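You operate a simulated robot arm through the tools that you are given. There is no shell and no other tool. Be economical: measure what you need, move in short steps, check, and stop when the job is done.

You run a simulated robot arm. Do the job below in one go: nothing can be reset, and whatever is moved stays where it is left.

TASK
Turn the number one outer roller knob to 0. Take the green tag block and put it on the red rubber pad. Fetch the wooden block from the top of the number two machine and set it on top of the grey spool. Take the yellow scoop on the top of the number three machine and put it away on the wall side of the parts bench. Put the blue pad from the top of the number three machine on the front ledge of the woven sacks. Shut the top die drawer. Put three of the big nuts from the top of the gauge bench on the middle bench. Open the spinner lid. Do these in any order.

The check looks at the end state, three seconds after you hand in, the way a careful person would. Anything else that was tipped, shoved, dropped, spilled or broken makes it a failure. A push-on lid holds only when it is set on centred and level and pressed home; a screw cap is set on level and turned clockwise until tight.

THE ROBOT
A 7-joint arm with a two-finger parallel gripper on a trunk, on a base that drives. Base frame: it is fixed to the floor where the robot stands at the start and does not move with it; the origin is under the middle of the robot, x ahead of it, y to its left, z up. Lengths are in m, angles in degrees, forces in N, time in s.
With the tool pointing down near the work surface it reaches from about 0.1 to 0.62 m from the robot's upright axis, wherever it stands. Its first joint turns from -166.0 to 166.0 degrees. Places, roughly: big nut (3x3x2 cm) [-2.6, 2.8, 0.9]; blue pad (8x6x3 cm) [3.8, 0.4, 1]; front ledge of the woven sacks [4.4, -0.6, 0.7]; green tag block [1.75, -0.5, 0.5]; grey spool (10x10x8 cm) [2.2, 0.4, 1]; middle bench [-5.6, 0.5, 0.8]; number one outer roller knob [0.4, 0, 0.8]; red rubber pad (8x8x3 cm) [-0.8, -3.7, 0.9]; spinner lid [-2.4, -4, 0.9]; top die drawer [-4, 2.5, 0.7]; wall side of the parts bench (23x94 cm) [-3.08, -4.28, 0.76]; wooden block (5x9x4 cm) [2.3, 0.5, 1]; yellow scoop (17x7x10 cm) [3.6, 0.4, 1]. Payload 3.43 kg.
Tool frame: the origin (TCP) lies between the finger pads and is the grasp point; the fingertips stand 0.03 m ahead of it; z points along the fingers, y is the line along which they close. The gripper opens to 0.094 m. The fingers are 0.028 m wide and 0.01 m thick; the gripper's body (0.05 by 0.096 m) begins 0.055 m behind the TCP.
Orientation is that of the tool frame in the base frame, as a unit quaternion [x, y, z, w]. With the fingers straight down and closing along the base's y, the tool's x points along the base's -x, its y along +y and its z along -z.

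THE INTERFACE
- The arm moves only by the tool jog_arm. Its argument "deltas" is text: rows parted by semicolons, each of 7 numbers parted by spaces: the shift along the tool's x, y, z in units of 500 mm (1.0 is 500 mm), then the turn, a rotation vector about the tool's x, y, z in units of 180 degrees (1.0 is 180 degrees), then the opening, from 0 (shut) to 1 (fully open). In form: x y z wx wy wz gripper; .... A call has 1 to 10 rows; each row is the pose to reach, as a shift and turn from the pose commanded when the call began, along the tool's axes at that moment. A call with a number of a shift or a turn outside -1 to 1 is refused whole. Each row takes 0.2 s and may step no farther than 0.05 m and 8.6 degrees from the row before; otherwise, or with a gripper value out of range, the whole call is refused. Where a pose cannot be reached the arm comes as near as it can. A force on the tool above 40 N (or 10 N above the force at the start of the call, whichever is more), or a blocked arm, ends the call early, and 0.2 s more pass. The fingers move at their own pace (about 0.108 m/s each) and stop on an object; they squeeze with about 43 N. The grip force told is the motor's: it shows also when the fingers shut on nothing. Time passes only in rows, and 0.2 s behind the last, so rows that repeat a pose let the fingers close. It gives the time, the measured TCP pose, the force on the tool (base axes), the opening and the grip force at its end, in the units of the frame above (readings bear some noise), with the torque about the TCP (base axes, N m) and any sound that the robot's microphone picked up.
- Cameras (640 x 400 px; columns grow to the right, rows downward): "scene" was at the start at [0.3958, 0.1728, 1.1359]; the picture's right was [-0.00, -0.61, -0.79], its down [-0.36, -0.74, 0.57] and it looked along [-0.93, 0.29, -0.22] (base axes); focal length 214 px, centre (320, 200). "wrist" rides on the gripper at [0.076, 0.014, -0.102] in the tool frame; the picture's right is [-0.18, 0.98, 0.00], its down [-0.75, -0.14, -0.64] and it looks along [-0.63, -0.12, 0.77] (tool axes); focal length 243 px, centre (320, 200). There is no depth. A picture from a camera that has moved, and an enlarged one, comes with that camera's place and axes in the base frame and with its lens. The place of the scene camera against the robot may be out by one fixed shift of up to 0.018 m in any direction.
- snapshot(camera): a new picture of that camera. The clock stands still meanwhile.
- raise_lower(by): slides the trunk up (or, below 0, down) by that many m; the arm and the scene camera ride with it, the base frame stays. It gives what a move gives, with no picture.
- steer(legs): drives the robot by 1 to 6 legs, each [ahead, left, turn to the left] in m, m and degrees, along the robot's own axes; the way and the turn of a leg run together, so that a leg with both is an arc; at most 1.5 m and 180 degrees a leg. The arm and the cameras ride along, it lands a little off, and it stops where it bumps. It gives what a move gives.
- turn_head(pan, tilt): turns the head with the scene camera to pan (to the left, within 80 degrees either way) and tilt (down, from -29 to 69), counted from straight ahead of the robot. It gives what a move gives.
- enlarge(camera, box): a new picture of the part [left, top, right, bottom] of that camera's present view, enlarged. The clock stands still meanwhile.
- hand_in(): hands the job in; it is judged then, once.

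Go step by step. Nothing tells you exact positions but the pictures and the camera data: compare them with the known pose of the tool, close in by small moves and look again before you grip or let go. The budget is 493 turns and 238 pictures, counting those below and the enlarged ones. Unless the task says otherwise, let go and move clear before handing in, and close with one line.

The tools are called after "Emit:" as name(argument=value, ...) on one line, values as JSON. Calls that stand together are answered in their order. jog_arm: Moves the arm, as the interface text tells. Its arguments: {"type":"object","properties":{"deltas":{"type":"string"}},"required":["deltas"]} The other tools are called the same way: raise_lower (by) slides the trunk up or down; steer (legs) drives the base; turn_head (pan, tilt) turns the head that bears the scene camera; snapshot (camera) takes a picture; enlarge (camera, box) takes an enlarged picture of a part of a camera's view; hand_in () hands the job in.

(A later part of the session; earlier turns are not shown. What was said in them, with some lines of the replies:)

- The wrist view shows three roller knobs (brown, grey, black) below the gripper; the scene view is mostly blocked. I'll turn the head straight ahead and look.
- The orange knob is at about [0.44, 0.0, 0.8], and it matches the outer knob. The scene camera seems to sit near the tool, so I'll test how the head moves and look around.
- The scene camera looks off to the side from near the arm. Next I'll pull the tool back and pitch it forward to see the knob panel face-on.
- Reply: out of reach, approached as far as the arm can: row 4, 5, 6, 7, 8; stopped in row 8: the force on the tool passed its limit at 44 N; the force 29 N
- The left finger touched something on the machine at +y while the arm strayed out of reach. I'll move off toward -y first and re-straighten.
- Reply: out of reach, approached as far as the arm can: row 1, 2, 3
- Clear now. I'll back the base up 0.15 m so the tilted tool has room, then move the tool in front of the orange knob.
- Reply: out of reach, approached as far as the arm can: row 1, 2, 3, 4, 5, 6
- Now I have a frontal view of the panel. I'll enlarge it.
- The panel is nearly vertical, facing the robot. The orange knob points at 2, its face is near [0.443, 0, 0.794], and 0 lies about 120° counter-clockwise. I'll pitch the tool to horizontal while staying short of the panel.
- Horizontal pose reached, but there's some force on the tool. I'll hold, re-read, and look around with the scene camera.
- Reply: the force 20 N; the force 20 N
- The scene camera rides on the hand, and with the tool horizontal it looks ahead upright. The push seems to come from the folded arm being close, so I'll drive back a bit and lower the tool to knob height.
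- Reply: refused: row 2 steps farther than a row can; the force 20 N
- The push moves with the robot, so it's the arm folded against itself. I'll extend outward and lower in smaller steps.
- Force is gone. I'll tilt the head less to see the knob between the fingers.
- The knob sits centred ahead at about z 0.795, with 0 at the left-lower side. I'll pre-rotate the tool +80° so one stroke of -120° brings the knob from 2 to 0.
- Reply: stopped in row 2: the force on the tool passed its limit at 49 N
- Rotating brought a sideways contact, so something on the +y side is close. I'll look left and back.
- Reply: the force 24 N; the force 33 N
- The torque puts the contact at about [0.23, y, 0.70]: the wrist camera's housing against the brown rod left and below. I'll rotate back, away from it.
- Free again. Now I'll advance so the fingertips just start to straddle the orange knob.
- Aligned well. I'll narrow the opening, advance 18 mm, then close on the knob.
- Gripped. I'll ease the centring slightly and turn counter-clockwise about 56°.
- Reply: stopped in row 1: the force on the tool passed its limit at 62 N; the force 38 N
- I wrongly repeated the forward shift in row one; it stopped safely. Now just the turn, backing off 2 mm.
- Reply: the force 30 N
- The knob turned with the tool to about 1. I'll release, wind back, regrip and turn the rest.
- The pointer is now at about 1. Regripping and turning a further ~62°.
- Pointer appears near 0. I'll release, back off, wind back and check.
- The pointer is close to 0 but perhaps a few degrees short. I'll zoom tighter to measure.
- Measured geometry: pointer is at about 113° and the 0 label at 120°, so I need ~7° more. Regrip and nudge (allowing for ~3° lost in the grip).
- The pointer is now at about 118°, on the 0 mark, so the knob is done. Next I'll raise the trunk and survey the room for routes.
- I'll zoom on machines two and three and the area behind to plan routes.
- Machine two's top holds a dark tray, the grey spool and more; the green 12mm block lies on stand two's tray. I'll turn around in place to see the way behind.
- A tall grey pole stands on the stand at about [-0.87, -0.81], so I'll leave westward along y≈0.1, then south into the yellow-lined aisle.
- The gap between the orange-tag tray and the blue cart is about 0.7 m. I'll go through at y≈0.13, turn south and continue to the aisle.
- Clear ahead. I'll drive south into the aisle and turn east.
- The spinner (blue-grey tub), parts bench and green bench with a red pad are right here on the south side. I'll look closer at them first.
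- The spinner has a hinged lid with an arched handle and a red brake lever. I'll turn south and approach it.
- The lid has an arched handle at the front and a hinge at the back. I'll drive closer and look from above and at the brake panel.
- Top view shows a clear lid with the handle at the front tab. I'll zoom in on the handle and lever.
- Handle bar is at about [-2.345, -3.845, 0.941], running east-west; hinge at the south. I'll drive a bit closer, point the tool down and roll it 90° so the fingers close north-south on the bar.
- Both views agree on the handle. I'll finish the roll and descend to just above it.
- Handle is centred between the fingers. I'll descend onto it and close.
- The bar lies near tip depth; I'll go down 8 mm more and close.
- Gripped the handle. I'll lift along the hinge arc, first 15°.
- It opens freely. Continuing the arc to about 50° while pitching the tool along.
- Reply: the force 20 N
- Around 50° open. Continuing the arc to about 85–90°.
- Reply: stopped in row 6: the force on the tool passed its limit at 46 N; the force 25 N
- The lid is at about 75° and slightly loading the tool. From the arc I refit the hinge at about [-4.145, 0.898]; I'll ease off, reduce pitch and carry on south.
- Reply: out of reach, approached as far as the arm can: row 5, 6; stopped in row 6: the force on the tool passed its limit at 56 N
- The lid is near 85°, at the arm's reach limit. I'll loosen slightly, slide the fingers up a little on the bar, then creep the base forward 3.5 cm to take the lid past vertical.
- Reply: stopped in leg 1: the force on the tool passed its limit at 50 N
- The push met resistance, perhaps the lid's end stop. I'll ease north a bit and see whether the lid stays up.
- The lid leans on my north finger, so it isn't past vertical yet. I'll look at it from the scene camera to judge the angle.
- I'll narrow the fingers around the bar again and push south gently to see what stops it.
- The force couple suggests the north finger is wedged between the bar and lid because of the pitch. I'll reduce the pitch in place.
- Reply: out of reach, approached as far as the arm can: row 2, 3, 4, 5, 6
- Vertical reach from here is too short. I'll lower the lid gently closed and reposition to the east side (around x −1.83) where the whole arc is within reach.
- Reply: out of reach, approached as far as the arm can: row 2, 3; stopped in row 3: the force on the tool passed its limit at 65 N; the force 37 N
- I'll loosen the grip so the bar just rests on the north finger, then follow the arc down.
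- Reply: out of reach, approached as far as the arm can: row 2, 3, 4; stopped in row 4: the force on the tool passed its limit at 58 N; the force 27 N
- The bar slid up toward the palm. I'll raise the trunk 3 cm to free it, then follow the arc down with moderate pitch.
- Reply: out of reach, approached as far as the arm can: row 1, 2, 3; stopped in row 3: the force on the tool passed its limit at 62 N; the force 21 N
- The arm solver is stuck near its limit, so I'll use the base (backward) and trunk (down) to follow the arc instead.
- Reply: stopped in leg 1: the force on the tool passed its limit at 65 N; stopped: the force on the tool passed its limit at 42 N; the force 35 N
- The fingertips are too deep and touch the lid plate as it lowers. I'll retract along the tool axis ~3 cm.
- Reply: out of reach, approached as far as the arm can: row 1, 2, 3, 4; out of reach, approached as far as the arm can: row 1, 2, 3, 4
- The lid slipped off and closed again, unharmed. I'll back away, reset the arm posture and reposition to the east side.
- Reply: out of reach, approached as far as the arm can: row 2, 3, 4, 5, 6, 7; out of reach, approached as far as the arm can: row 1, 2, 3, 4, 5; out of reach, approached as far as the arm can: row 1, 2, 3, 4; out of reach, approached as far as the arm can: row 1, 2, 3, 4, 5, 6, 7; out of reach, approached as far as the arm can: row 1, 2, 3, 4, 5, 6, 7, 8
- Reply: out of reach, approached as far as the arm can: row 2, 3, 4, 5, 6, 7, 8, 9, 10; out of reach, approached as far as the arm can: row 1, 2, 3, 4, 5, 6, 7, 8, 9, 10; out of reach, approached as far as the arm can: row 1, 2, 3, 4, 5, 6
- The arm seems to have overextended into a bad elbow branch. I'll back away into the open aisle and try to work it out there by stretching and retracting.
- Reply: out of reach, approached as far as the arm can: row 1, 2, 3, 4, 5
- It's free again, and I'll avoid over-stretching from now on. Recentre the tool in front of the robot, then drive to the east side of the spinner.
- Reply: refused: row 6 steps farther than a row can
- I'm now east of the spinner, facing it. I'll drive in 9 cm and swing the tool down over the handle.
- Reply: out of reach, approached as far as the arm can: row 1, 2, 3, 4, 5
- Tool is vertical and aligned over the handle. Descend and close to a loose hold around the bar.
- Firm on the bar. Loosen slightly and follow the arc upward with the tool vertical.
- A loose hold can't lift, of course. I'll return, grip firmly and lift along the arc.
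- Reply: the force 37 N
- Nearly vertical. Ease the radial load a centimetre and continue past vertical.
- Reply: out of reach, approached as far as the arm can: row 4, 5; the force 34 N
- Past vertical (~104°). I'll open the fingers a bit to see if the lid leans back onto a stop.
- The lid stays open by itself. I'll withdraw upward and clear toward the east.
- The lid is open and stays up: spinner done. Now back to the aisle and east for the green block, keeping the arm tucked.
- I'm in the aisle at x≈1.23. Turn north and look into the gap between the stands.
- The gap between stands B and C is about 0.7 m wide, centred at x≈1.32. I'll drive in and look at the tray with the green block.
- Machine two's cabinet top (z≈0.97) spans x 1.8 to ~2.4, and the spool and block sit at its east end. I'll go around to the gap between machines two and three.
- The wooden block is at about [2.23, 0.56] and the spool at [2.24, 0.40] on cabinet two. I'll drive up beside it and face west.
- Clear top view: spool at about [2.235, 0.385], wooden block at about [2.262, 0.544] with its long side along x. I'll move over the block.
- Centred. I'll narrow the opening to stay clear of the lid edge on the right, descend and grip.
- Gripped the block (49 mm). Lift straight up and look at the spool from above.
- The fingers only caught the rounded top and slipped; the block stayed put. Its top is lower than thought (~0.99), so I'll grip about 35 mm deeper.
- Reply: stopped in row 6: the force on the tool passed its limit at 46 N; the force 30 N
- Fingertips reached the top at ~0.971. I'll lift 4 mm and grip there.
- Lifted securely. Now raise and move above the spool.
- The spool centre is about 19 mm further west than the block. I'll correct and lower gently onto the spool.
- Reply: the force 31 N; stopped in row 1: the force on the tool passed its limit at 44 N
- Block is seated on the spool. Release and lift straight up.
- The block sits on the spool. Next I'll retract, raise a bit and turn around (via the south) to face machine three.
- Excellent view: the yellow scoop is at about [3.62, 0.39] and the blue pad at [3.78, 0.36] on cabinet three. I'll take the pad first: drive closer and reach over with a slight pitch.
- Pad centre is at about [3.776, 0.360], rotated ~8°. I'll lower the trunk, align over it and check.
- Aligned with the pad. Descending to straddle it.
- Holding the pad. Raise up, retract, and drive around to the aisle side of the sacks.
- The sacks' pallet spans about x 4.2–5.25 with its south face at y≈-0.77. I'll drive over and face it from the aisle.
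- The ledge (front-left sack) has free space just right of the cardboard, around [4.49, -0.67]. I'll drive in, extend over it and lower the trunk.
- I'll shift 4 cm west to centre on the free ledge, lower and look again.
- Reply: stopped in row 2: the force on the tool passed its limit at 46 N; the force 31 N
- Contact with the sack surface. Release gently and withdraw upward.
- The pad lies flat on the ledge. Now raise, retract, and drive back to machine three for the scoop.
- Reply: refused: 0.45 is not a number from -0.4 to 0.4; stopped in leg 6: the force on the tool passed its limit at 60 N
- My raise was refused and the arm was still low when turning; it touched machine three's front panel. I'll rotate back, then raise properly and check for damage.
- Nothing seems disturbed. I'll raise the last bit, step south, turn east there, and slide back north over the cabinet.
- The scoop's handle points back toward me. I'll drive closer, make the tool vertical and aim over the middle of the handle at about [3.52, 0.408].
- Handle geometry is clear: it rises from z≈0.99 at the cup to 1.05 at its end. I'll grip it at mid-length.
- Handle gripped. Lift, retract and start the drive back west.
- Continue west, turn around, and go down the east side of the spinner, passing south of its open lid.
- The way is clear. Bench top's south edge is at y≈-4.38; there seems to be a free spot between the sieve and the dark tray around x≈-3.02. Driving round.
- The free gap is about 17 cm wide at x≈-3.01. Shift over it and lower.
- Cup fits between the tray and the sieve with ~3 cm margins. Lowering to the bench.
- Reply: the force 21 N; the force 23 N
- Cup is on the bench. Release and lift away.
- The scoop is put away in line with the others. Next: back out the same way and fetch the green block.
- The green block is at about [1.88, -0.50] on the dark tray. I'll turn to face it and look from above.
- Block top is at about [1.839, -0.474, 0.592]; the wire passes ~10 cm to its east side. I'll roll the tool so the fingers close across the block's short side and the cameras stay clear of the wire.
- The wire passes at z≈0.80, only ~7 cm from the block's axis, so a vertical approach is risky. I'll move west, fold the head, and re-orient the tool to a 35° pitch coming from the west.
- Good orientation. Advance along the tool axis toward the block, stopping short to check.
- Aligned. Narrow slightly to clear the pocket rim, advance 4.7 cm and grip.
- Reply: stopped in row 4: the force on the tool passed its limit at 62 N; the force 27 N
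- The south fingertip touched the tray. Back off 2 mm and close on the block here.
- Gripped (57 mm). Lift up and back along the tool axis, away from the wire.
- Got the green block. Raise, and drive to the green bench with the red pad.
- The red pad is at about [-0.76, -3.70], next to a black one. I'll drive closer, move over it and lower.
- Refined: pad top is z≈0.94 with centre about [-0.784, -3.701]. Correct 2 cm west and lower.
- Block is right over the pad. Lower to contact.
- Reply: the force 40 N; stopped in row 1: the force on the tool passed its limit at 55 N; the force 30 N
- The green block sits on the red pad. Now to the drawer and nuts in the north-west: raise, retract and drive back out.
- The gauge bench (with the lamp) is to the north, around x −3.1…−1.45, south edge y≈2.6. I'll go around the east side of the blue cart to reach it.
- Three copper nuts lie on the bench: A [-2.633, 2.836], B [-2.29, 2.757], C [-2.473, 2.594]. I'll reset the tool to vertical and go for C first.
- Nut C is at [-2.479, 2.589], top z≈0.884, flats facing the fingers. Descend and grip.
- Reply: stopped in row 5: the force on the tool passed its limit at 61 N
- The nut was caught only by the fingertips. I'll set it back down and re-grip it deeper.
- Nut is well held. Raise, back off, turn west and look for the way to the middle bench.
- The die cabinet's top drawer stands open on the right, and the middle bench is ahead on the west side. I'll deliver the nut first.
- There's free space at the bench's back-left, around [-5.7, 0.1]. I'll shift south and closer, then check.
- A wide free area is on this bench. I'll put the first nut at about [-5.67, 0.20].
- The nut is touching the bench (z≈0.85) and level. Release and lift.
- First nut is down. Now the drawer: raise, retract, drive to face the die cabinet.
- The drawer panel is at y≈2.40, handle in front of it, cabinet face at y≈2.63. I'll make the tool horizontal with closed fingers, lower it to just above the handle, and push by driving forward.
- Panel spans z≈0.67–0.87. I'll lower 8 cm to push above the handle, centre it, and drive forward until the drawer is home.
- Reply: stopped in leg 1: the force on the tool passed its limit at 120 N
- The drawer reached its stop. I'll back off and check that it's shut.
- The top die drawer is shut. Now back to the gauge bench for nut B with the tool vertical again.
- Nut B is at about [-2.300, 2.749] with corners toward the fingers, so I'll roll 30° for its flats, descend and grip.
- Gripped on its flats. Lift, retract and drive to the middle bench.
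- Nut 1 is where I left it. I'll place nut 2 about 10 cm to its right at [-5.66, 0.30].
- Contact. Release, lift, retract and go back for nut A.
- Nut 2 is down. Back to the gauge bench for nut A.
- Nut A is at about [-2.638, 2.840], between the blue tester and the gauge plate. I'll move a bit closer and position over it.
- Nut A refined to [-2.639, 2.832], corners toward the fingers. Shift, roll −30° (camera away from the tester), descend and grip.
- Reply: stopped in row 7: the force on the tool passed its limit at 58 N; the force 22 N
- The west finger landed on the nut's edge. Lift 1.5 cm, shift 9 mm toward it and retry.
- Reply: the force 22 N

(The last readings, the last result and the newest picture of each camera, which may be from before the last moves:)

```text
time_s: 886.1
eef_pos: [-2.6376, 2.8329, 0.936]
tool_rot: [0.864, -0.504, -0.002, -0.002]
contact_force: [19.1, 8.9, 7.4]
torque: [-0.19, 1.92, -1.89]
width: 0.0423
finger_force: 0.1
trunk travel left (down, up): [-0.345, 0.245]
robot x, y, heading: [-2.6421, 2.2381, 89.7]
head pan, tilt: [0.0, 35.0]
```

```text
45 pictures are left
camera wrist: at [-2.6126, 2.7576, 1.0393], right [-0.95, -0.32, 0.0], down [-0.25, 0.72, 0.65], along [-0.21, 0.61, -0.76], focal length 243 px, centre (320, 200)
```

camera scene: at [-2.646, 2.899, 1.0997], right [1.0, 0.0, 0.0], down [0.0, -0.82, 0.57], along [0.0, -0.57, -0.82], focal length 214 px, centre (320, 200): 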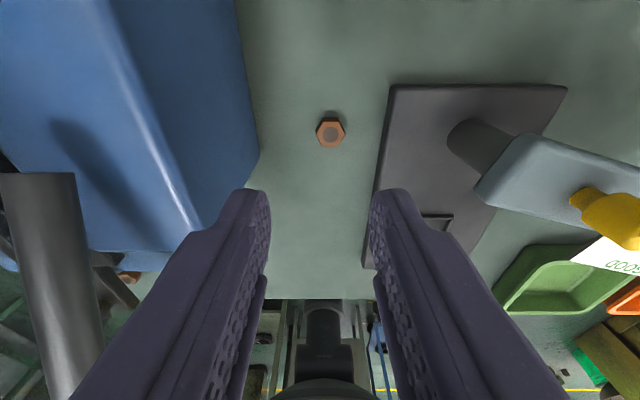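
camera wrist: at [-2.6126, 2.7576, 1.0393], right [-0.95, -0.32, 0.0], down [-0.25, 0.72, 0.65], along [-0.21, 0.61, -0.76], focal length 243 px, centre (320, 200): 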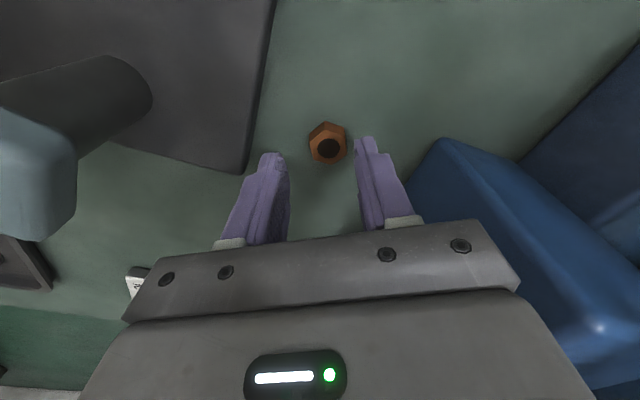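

The head housing touched the tester. I'll back off, fold the head, undo the roll, and grip without roll (the nut will self-align).

Emit:
jog_arm(deltas="0 -0.03 -0.02 0 0 0 0.5; 0 -0.03 -0.06 0 0 0.03 0.5; 0 -0.03 -0.12 0 0 0.07 0.5; 0 -0.02 -0.12 0 0 0.11 0.5; 0 -0.01 -0.12 0 0 0.15 0.5; 0 0 -0.12 0 0 0.167 0.5; 0 0 -0.12 0 0 0.167 0.5")

Emit:
turn_head(pan=0, tilt=55)

Emit:
snapshot(camera="wrist")

Emit:
snapshot(camera="scene")

```text
time_s: 887.7
eef_pos: [-2.6427, 2.8306, 0.9961]
tool_rot: [-0.704, 0.71, 0.0, 0.002]
contact_force: [-0.1, -0.7, -0.2]
torque: [0.01, -0.02, 0.0]
width: 0.047
finger_force: 0.1
trunk travel left (down, up): [-0.345, 0.245]
robot x, y, heading: [-2.6429, 2.2376, 89.6]
head pan, tilt: [0.0, 35.0]
```

```text
time_s: 888.6
eef_pos: [-2.6434, 2.8305, 0.9962]
tool_rot: [-0.705, 0.709, 0.001, 0.002]
contact_force: [0.2, -0.7, -0.3]
torque: [-0.01, -0.01, -0.01]
width: 0.0471
finger_force: 0.1
trunk travel left (down, up): [-0.345, 0.245]
robot x, y, heading: [-2.6421, 2.2379, 89.4]
head pan, tilt: [0.0, 55.0]
```

```text
44 pictures are left
camera wrist: at [-2.6575, 2.7534, 1.0989], right [-0.98, 0.19, 0.0], down [0.14, 0.75, 0.64], along [0.12, 0.63, -0.76], focal length 243 px, centre (320, 200)
```

wrist: 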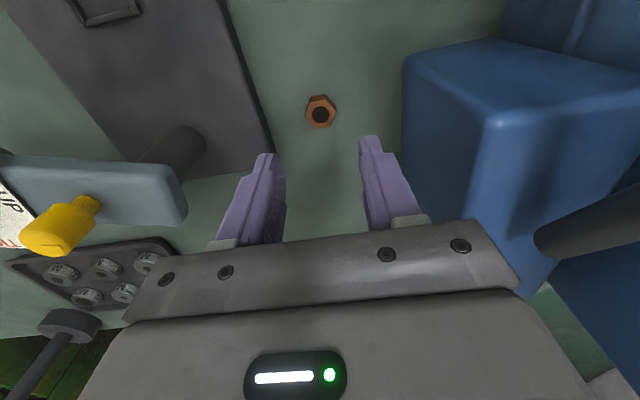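

```text
43 pictures are left
camera scene: at [-2.6361, 2.8609, 1.0647], right [1.0, -0.01, 0.0], down [-0.01, -0.58, 0.82], along [0.0, -0.82, -0.58], focal length 214 px, centre (320, 200)
```

scene: 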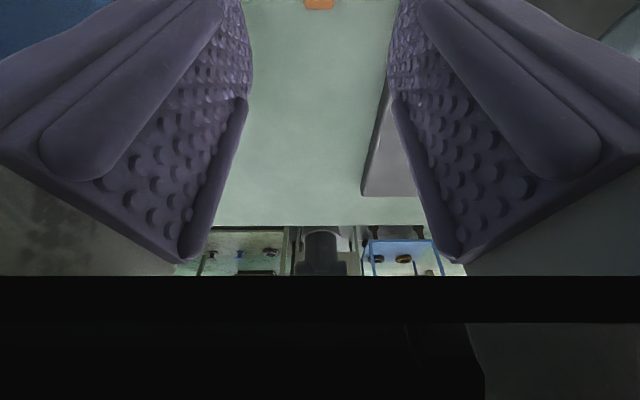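

Aligned over the nut. Descend straight and grip.

Emit:
jog_arm(deltas="0.004 0 0.06 0 0 0 0.5; 0.004 0 0.12 0 0 0 0.5; 0.004 0 0.166 0 0 0 0.5; 0.004 0 0.166 0 0 0 0; 0.004 0 0.166 0 0 0 0; 0.004 0 0.166 0 0 0 0")

Emit:
snapshot(camera="wrist")

```text
time_s: 890.0
eef_pos: [-2.6427, 2.8274, 0.914]
tool_rot: [-0.704, 0.71, 0.0, 0.002]
contact_force: [0.2, -0.1, 0.4]
torque: [0.01, 0.05, 0.0]
width: 0.024
finger_force: 42.2
trunk travel left (down, up): [-0.345, 0.245]
robot x, y, heading: [-2.6387, 2.2347, 89.6]
head pan, tilt: [0.0, 55.0]
```

```text
42 pictures are left
camera wrist: at [-2.6571, 2.7517, 1.0162], right [-0.98, 0.19, 0.0], down [0.14, 0.75, 0.64], along [0.12, 0.63, -0.76], focal length 243 px, centre (320, 200)
```

wrist: 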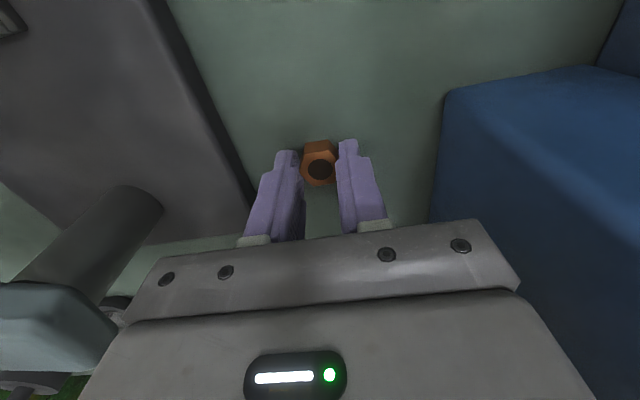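

Gripped. Lift, raise and retract, with a look at the bench to check nothing moved.

Emit:
jog_arm(deltas="0 0 -0.06 0 0 0 0; 0 0 -0.14 0 0 0 0; 0 0 -0.2 0 0 0 0; 0 0 -0.2 0 0 0 0")

Emit:
raise_lower(by=0.24)

Emit:
jog_arm(deltas="0.08 0 0 0 0 0 0; 0.16 0 0 0 0 0 0; 0.24 0 0 0 0 0 0; 0.3 0 0 0 0 0 0; 0.3 0 0 0 0 0 0")

Emit:
turn_head(pan=0, tilt=0)

Emit:
snapshot(camera="scene")

```text
time_s: 891.0
eef_pos: [-2.6404, 2.8263, 1.0129]
tool_rot: [-0.705, 0.709, 0.001, 0.002]
contact_force: [-0.5, 0.4, 0.0]
torque: [-0.02, -0.03, -0.02]
width: 0.0239
finger_force: 42.6
trunk travel left (down, up): [-0.345, 0.245]
robot x, y, heading: [-2.6424, 2.2398, 89.8]
head pan, tilt: [0.0, 55.0]
```

```text
time_s: 893.5
eef_pos: [-2.642, 2.8271, 1.254]
tool_rot: [-0.705, 0.71, 0.001, 0.002]
contact_force: [-0.2, 0.8, 0.1]
torque: [0.01, -0.03, 0.0]
width: 0.0241
finger_force: 42.6
trunk travel left (down, up): [-0.585, 0.005]
robot x, y, heading: [-2.6419, 2.2376, 89.6]
head pan, tilt: [0.0, 55.0]
```

```text
time_s: 894.7
eef_pos: [-2.6434, 2.6753, 1.2529]
tool_rot: [-0.705, 0.71, 0.0, 0.002]
contact_force: [0.9, 0.4, -0.6]
torque: [-0.01, 0.02, 0.0]
width: 0.0238
finger_force: 43.0
trunk travel left (down, up): [-0.585, 0.005]
robot x, y, heading: [-2.6411, 2.2377, 89.5]
head pan, tilt: [0.0, 55.0]
```

```text
time_s: 895.9
eef_pos: [-2.642, 2.6751, 1.2531]
tool_rot: [-0.705, 0.709, 0.0, 0.001]
contact_force: [-0.4, 1.1, -0.5]
torque: [0.0, 0.01, 0.0]
width: 0.0241
finger_force: 43.0
trunk travel left (down, up): [-0.585, 0.005]
robot x, y, heading: [-2.6458, 2.2403, 89.7]
head pan, tilt: [0.0, 0.0]
```

```text
41 pictures are left
camera scene: at [-2.6358, 2.7915, 1.304], right [1.0, -0.01, 0.0], down [-0.01, -1.0, 0.0], along [0.0, 0.0, -1.0], focal length 214 px, centre (320, 200)
```

scene: 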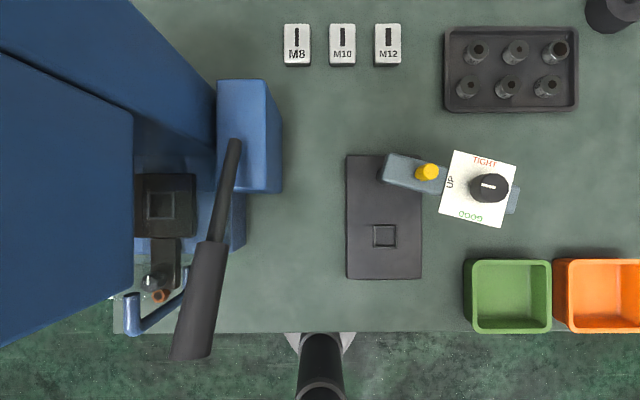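

All in place. Drive to the middle bench with nut 3.

Emit:
steer(legs=[[-0.57, 0, 0], [0, 0, 90], [1.4, 0, 0], [0.55, 0, 0], [0, 1.45, 0], [0.4, 0, 0]])

Emit:
snapshot(camera="scene")

```text
time_s: 921.3
eef_pos: [-5.355, 0.118, 1.2522]
tool_rot: [1.0, 0.027, -0.002, -0.001]
contact_force: [0.4, 0.0, 0.1]
torque: [-0.02, 0.0, 0.01]
width: 0.0239
finger_force: 43.0
trunk travel left (down, up): [-0.585, 0.005]
robot x, y, heading: [-4.9182, 0.1471, -176.8]
head pan, tilt: [0.0, 0.0]
```

```text
40 pictures are left
camera scene: at [-5.4581, 0.1163, 1.3037], right [-0.05, 1.0, 0.0], down [1.0, 0.05, 0.0], along [0.0, 0.0, -1.0], focal length 214 px, centre (320, 200)
```

scene: 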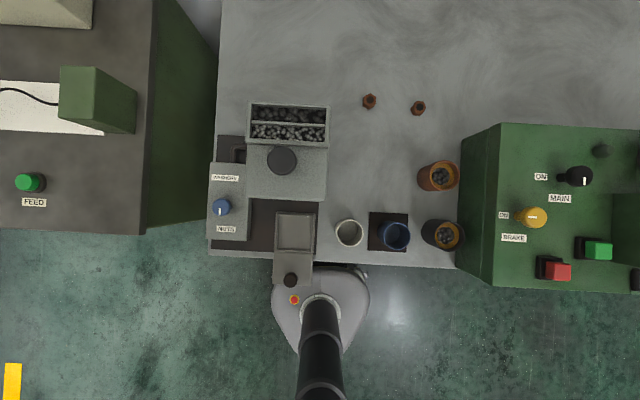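

Emit:
steer(legs=[[0.1, 0, -3]])

```text
time_s: 922.4
eef_pos: [-5.4547, 0.1382, 1.2533]
tool_rot: [1.0, 0.001, -0.001, 0.0]
contact_force: [0.5, -0.2, 0.3]
torque: [0.01, -0.03, 0.0]
width: 0.0241
finger_force: 42.9
trunk travel left (down, up): [-0.585, 0.005]
robot x, y, heading: [-5.0191, 0.1372, -179.8]
head pan, tilt: [0.0, 0.0]
```

Emit:
jog_arm(deltas="-0.068 -0.054 0 0 0 0 0; -0.135 -0.107 0 0 0 0 0; -0.203 -0.16 0 0 0 0 0; -0.27 -0.214 0 0 0 0 0; -0.27 -0.214 0 0 0 0 0")

Emit:
raise_lower(by=-0.36)

Emit:
jog_arm(deltas="0 0 0.008 0 0 0 0; 0 0 0.014 0 0 0 0; 0 0 0.014 0 0 0 0")

```text
time_s: 923.6
eef_pos: [-5.5892, 0.244, 1.2559]
tool_rot: [1.0, 0.002, -0.002, -0.001]
contact_force: [0.4, -0.4, -0.2]
torque: [0.06, 0.0, -0.01]
width: 0.0241
finger_force: 43.3
trunk travel left (down, up): [-0.585, 0.005]
robot x, y, heading: [-5.0162, 0.1391, -179.7]
head pan, tilt: [0.0, 0.0]
```

```text
time_s: 927.1
eef_pos: [-5.5904, 0.2449, 0.8949]
tool_rot: [1.0, 0.001, -0.001, -0.001]
contact_force: [0.0, 0.6, 0.7]
torque: [0.02, -0.01, 0.01]
width: 0.0242
finger_force: 43.5
trunk travel left (down, up): [-0.225, 0.365]
robot x, y, heading: [-5.016, 0.142, -179.9]
head pan, tilt: [0.0, 0.0]
```

```text
time_s: 927.9
eef_pos: [-5.5908, 0.2443, 0.8876]
tool_rot: [1.0, 0.001, -0.002, -0.001]
contact_force: [0.7, 0.2, -0.7]
torque: [0.02, 0.0, 0.02]
width: 0.0239
finger_force: 42.6
trunk travel left (down, up): [-0.225, 0.365]
robot x, y, heading: [-5.0168, 0.1428, -179.6]
head pan, tilt: [0.0, 0.0]
```

Emit:
jog_arm(deltas="0 0 0.006 0 0 0 0; 0 0 0.01 0 0 0 0; 0 0 0.01 0 0 0 0")

```text
time_s: 928.7
eef_pos: [-5.5904, 0.2437, 0.8848]
tool_rot: [1.0, 0.001, -0.004, -0.002]
contact_force: [-3.6, -0.4, 22.2]
torque: [-0.1, 0.06, -0.01]
width: 0.0239
finger_force: 42.7
trunk travel left (down, up): [-0.225, 0.365]
robot x, y, heading: [-5.0171, 0.1388, -179.8]
head pan, tilt: [0.0, 0.0]
```

Contact. Release, lift and check all three nuts.

Emit:
jog_arm(deltas="0 0 -0.002 0 0 0 0.35; 0 0 -0.002 0 0 0 0.45; 0 0 -0.06 0 0 0 0.45; 0 0 -0.14 0 0 0 0.45; 0 0 -0.2 0 0 0 0.45")

Emit:
raise_lower(by=0.3)

Emit:
jog_arm(deltas="0.08 0 0 0 0 0 0.45; 0.16 0 0 0 0 0 0.45; 0.24 0 0 0 0 0 0.45; 0.24 0 0 0 0 0 0.45")

Emit:
snapshot(camera="scene")

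```text
time_s: 929.9
eef_pos: [-5.5876, 0.2446, 0.9841]
tool_rot: [1.0, 0.001, -0.001, -0.001]
contact_force: [0.4, -0.5, 0.1]
torque: [0.02, 0.02, 0.0]
width: 0.0424
finger_force: 0.1
trunk travel left (down, up): [-0.225, 0.365]
robot x, y, heading: [-5.0164, 0.1414, -179.7]
head pan, tilt: [0.0, 0.0]
```

```text
time_s: 932.9
eef_pos: [-5.5885, 0.2443, 1.2836]
tool_rot: [1.0, 0.001, -0.002, -0.001]
contact_force: [0.5, 0.8, -0.1]
torque: [0.0, 0.01, 0.0]
width: 0.0423
finger_force: 0.0
trunk travel left (down, up): [-0.525, 0.065]
robot x, y, heading: [-5.0178, 0.139, -180.1]
head pan, tilt: [0.0, 0.0]
```

```text
time_s: 933.9
eef_pos: [-5.47, 0.2476, 1.2832]
tool_rot: [1.0, 0.001, -0.001, -0.002]
contact_force: [-1.3, -0.4, -1.2]
torque: [-0.01, 0.0, -0.01]
width: 0.0424
finger_force: 0.0
trunk travel left (down, up): [-0.525, 0.065]
robot x, y, heading: [-5.0155, 0.1421, -179.6]
head pan, tilt: [0.0, 0.0]
```

```text
39 pictures are left
camera scene: at [-5.5731, 0.251, 1.333], right [0.0, 1.0, 0.0], down [1.0, 0.0, 0.0], along [0.0, 0.0, -1.0], focal length 214 px, centre (320, 200)
```

scene: 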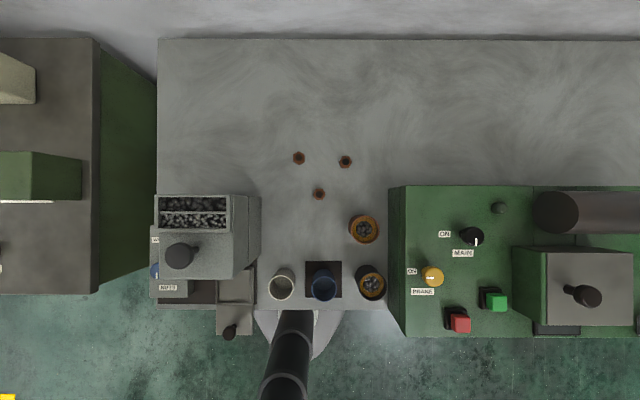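

All three nuts are on the middle bench and every item is done; I'll back clear of the bench.

Emit:
steer(legs=[[-0.4, 0, 0]])

Emit:
hand_in()

```text
time_s: 936.4
eef_pos: [-5.0668, 0.2472, 1.2831]
tool_rot: [1.0, -0.001, -0.002, -0.002]
contact_force: [-0.1, 0.5, 0.1]
torque: [0.01, 0.03, 0.02]
width: 0.0423
finger_force: 0.0
trunk travel left (down, up): [-0.525, 0.065]
robot x, y, heading: [-4.6157, 0.144, 180.2]
head pan, tilt: [0.0, 0.0]
```

```text
The job is handed in.
```

I finished all eight tasks and handed the job in; along the way the arm touched machine one, machine three and the gauge-bench tester, and the spinner lid fell shut once before I opened it. I saw nothing moved or broken, though I did not go back to machines one and three for a closer look.
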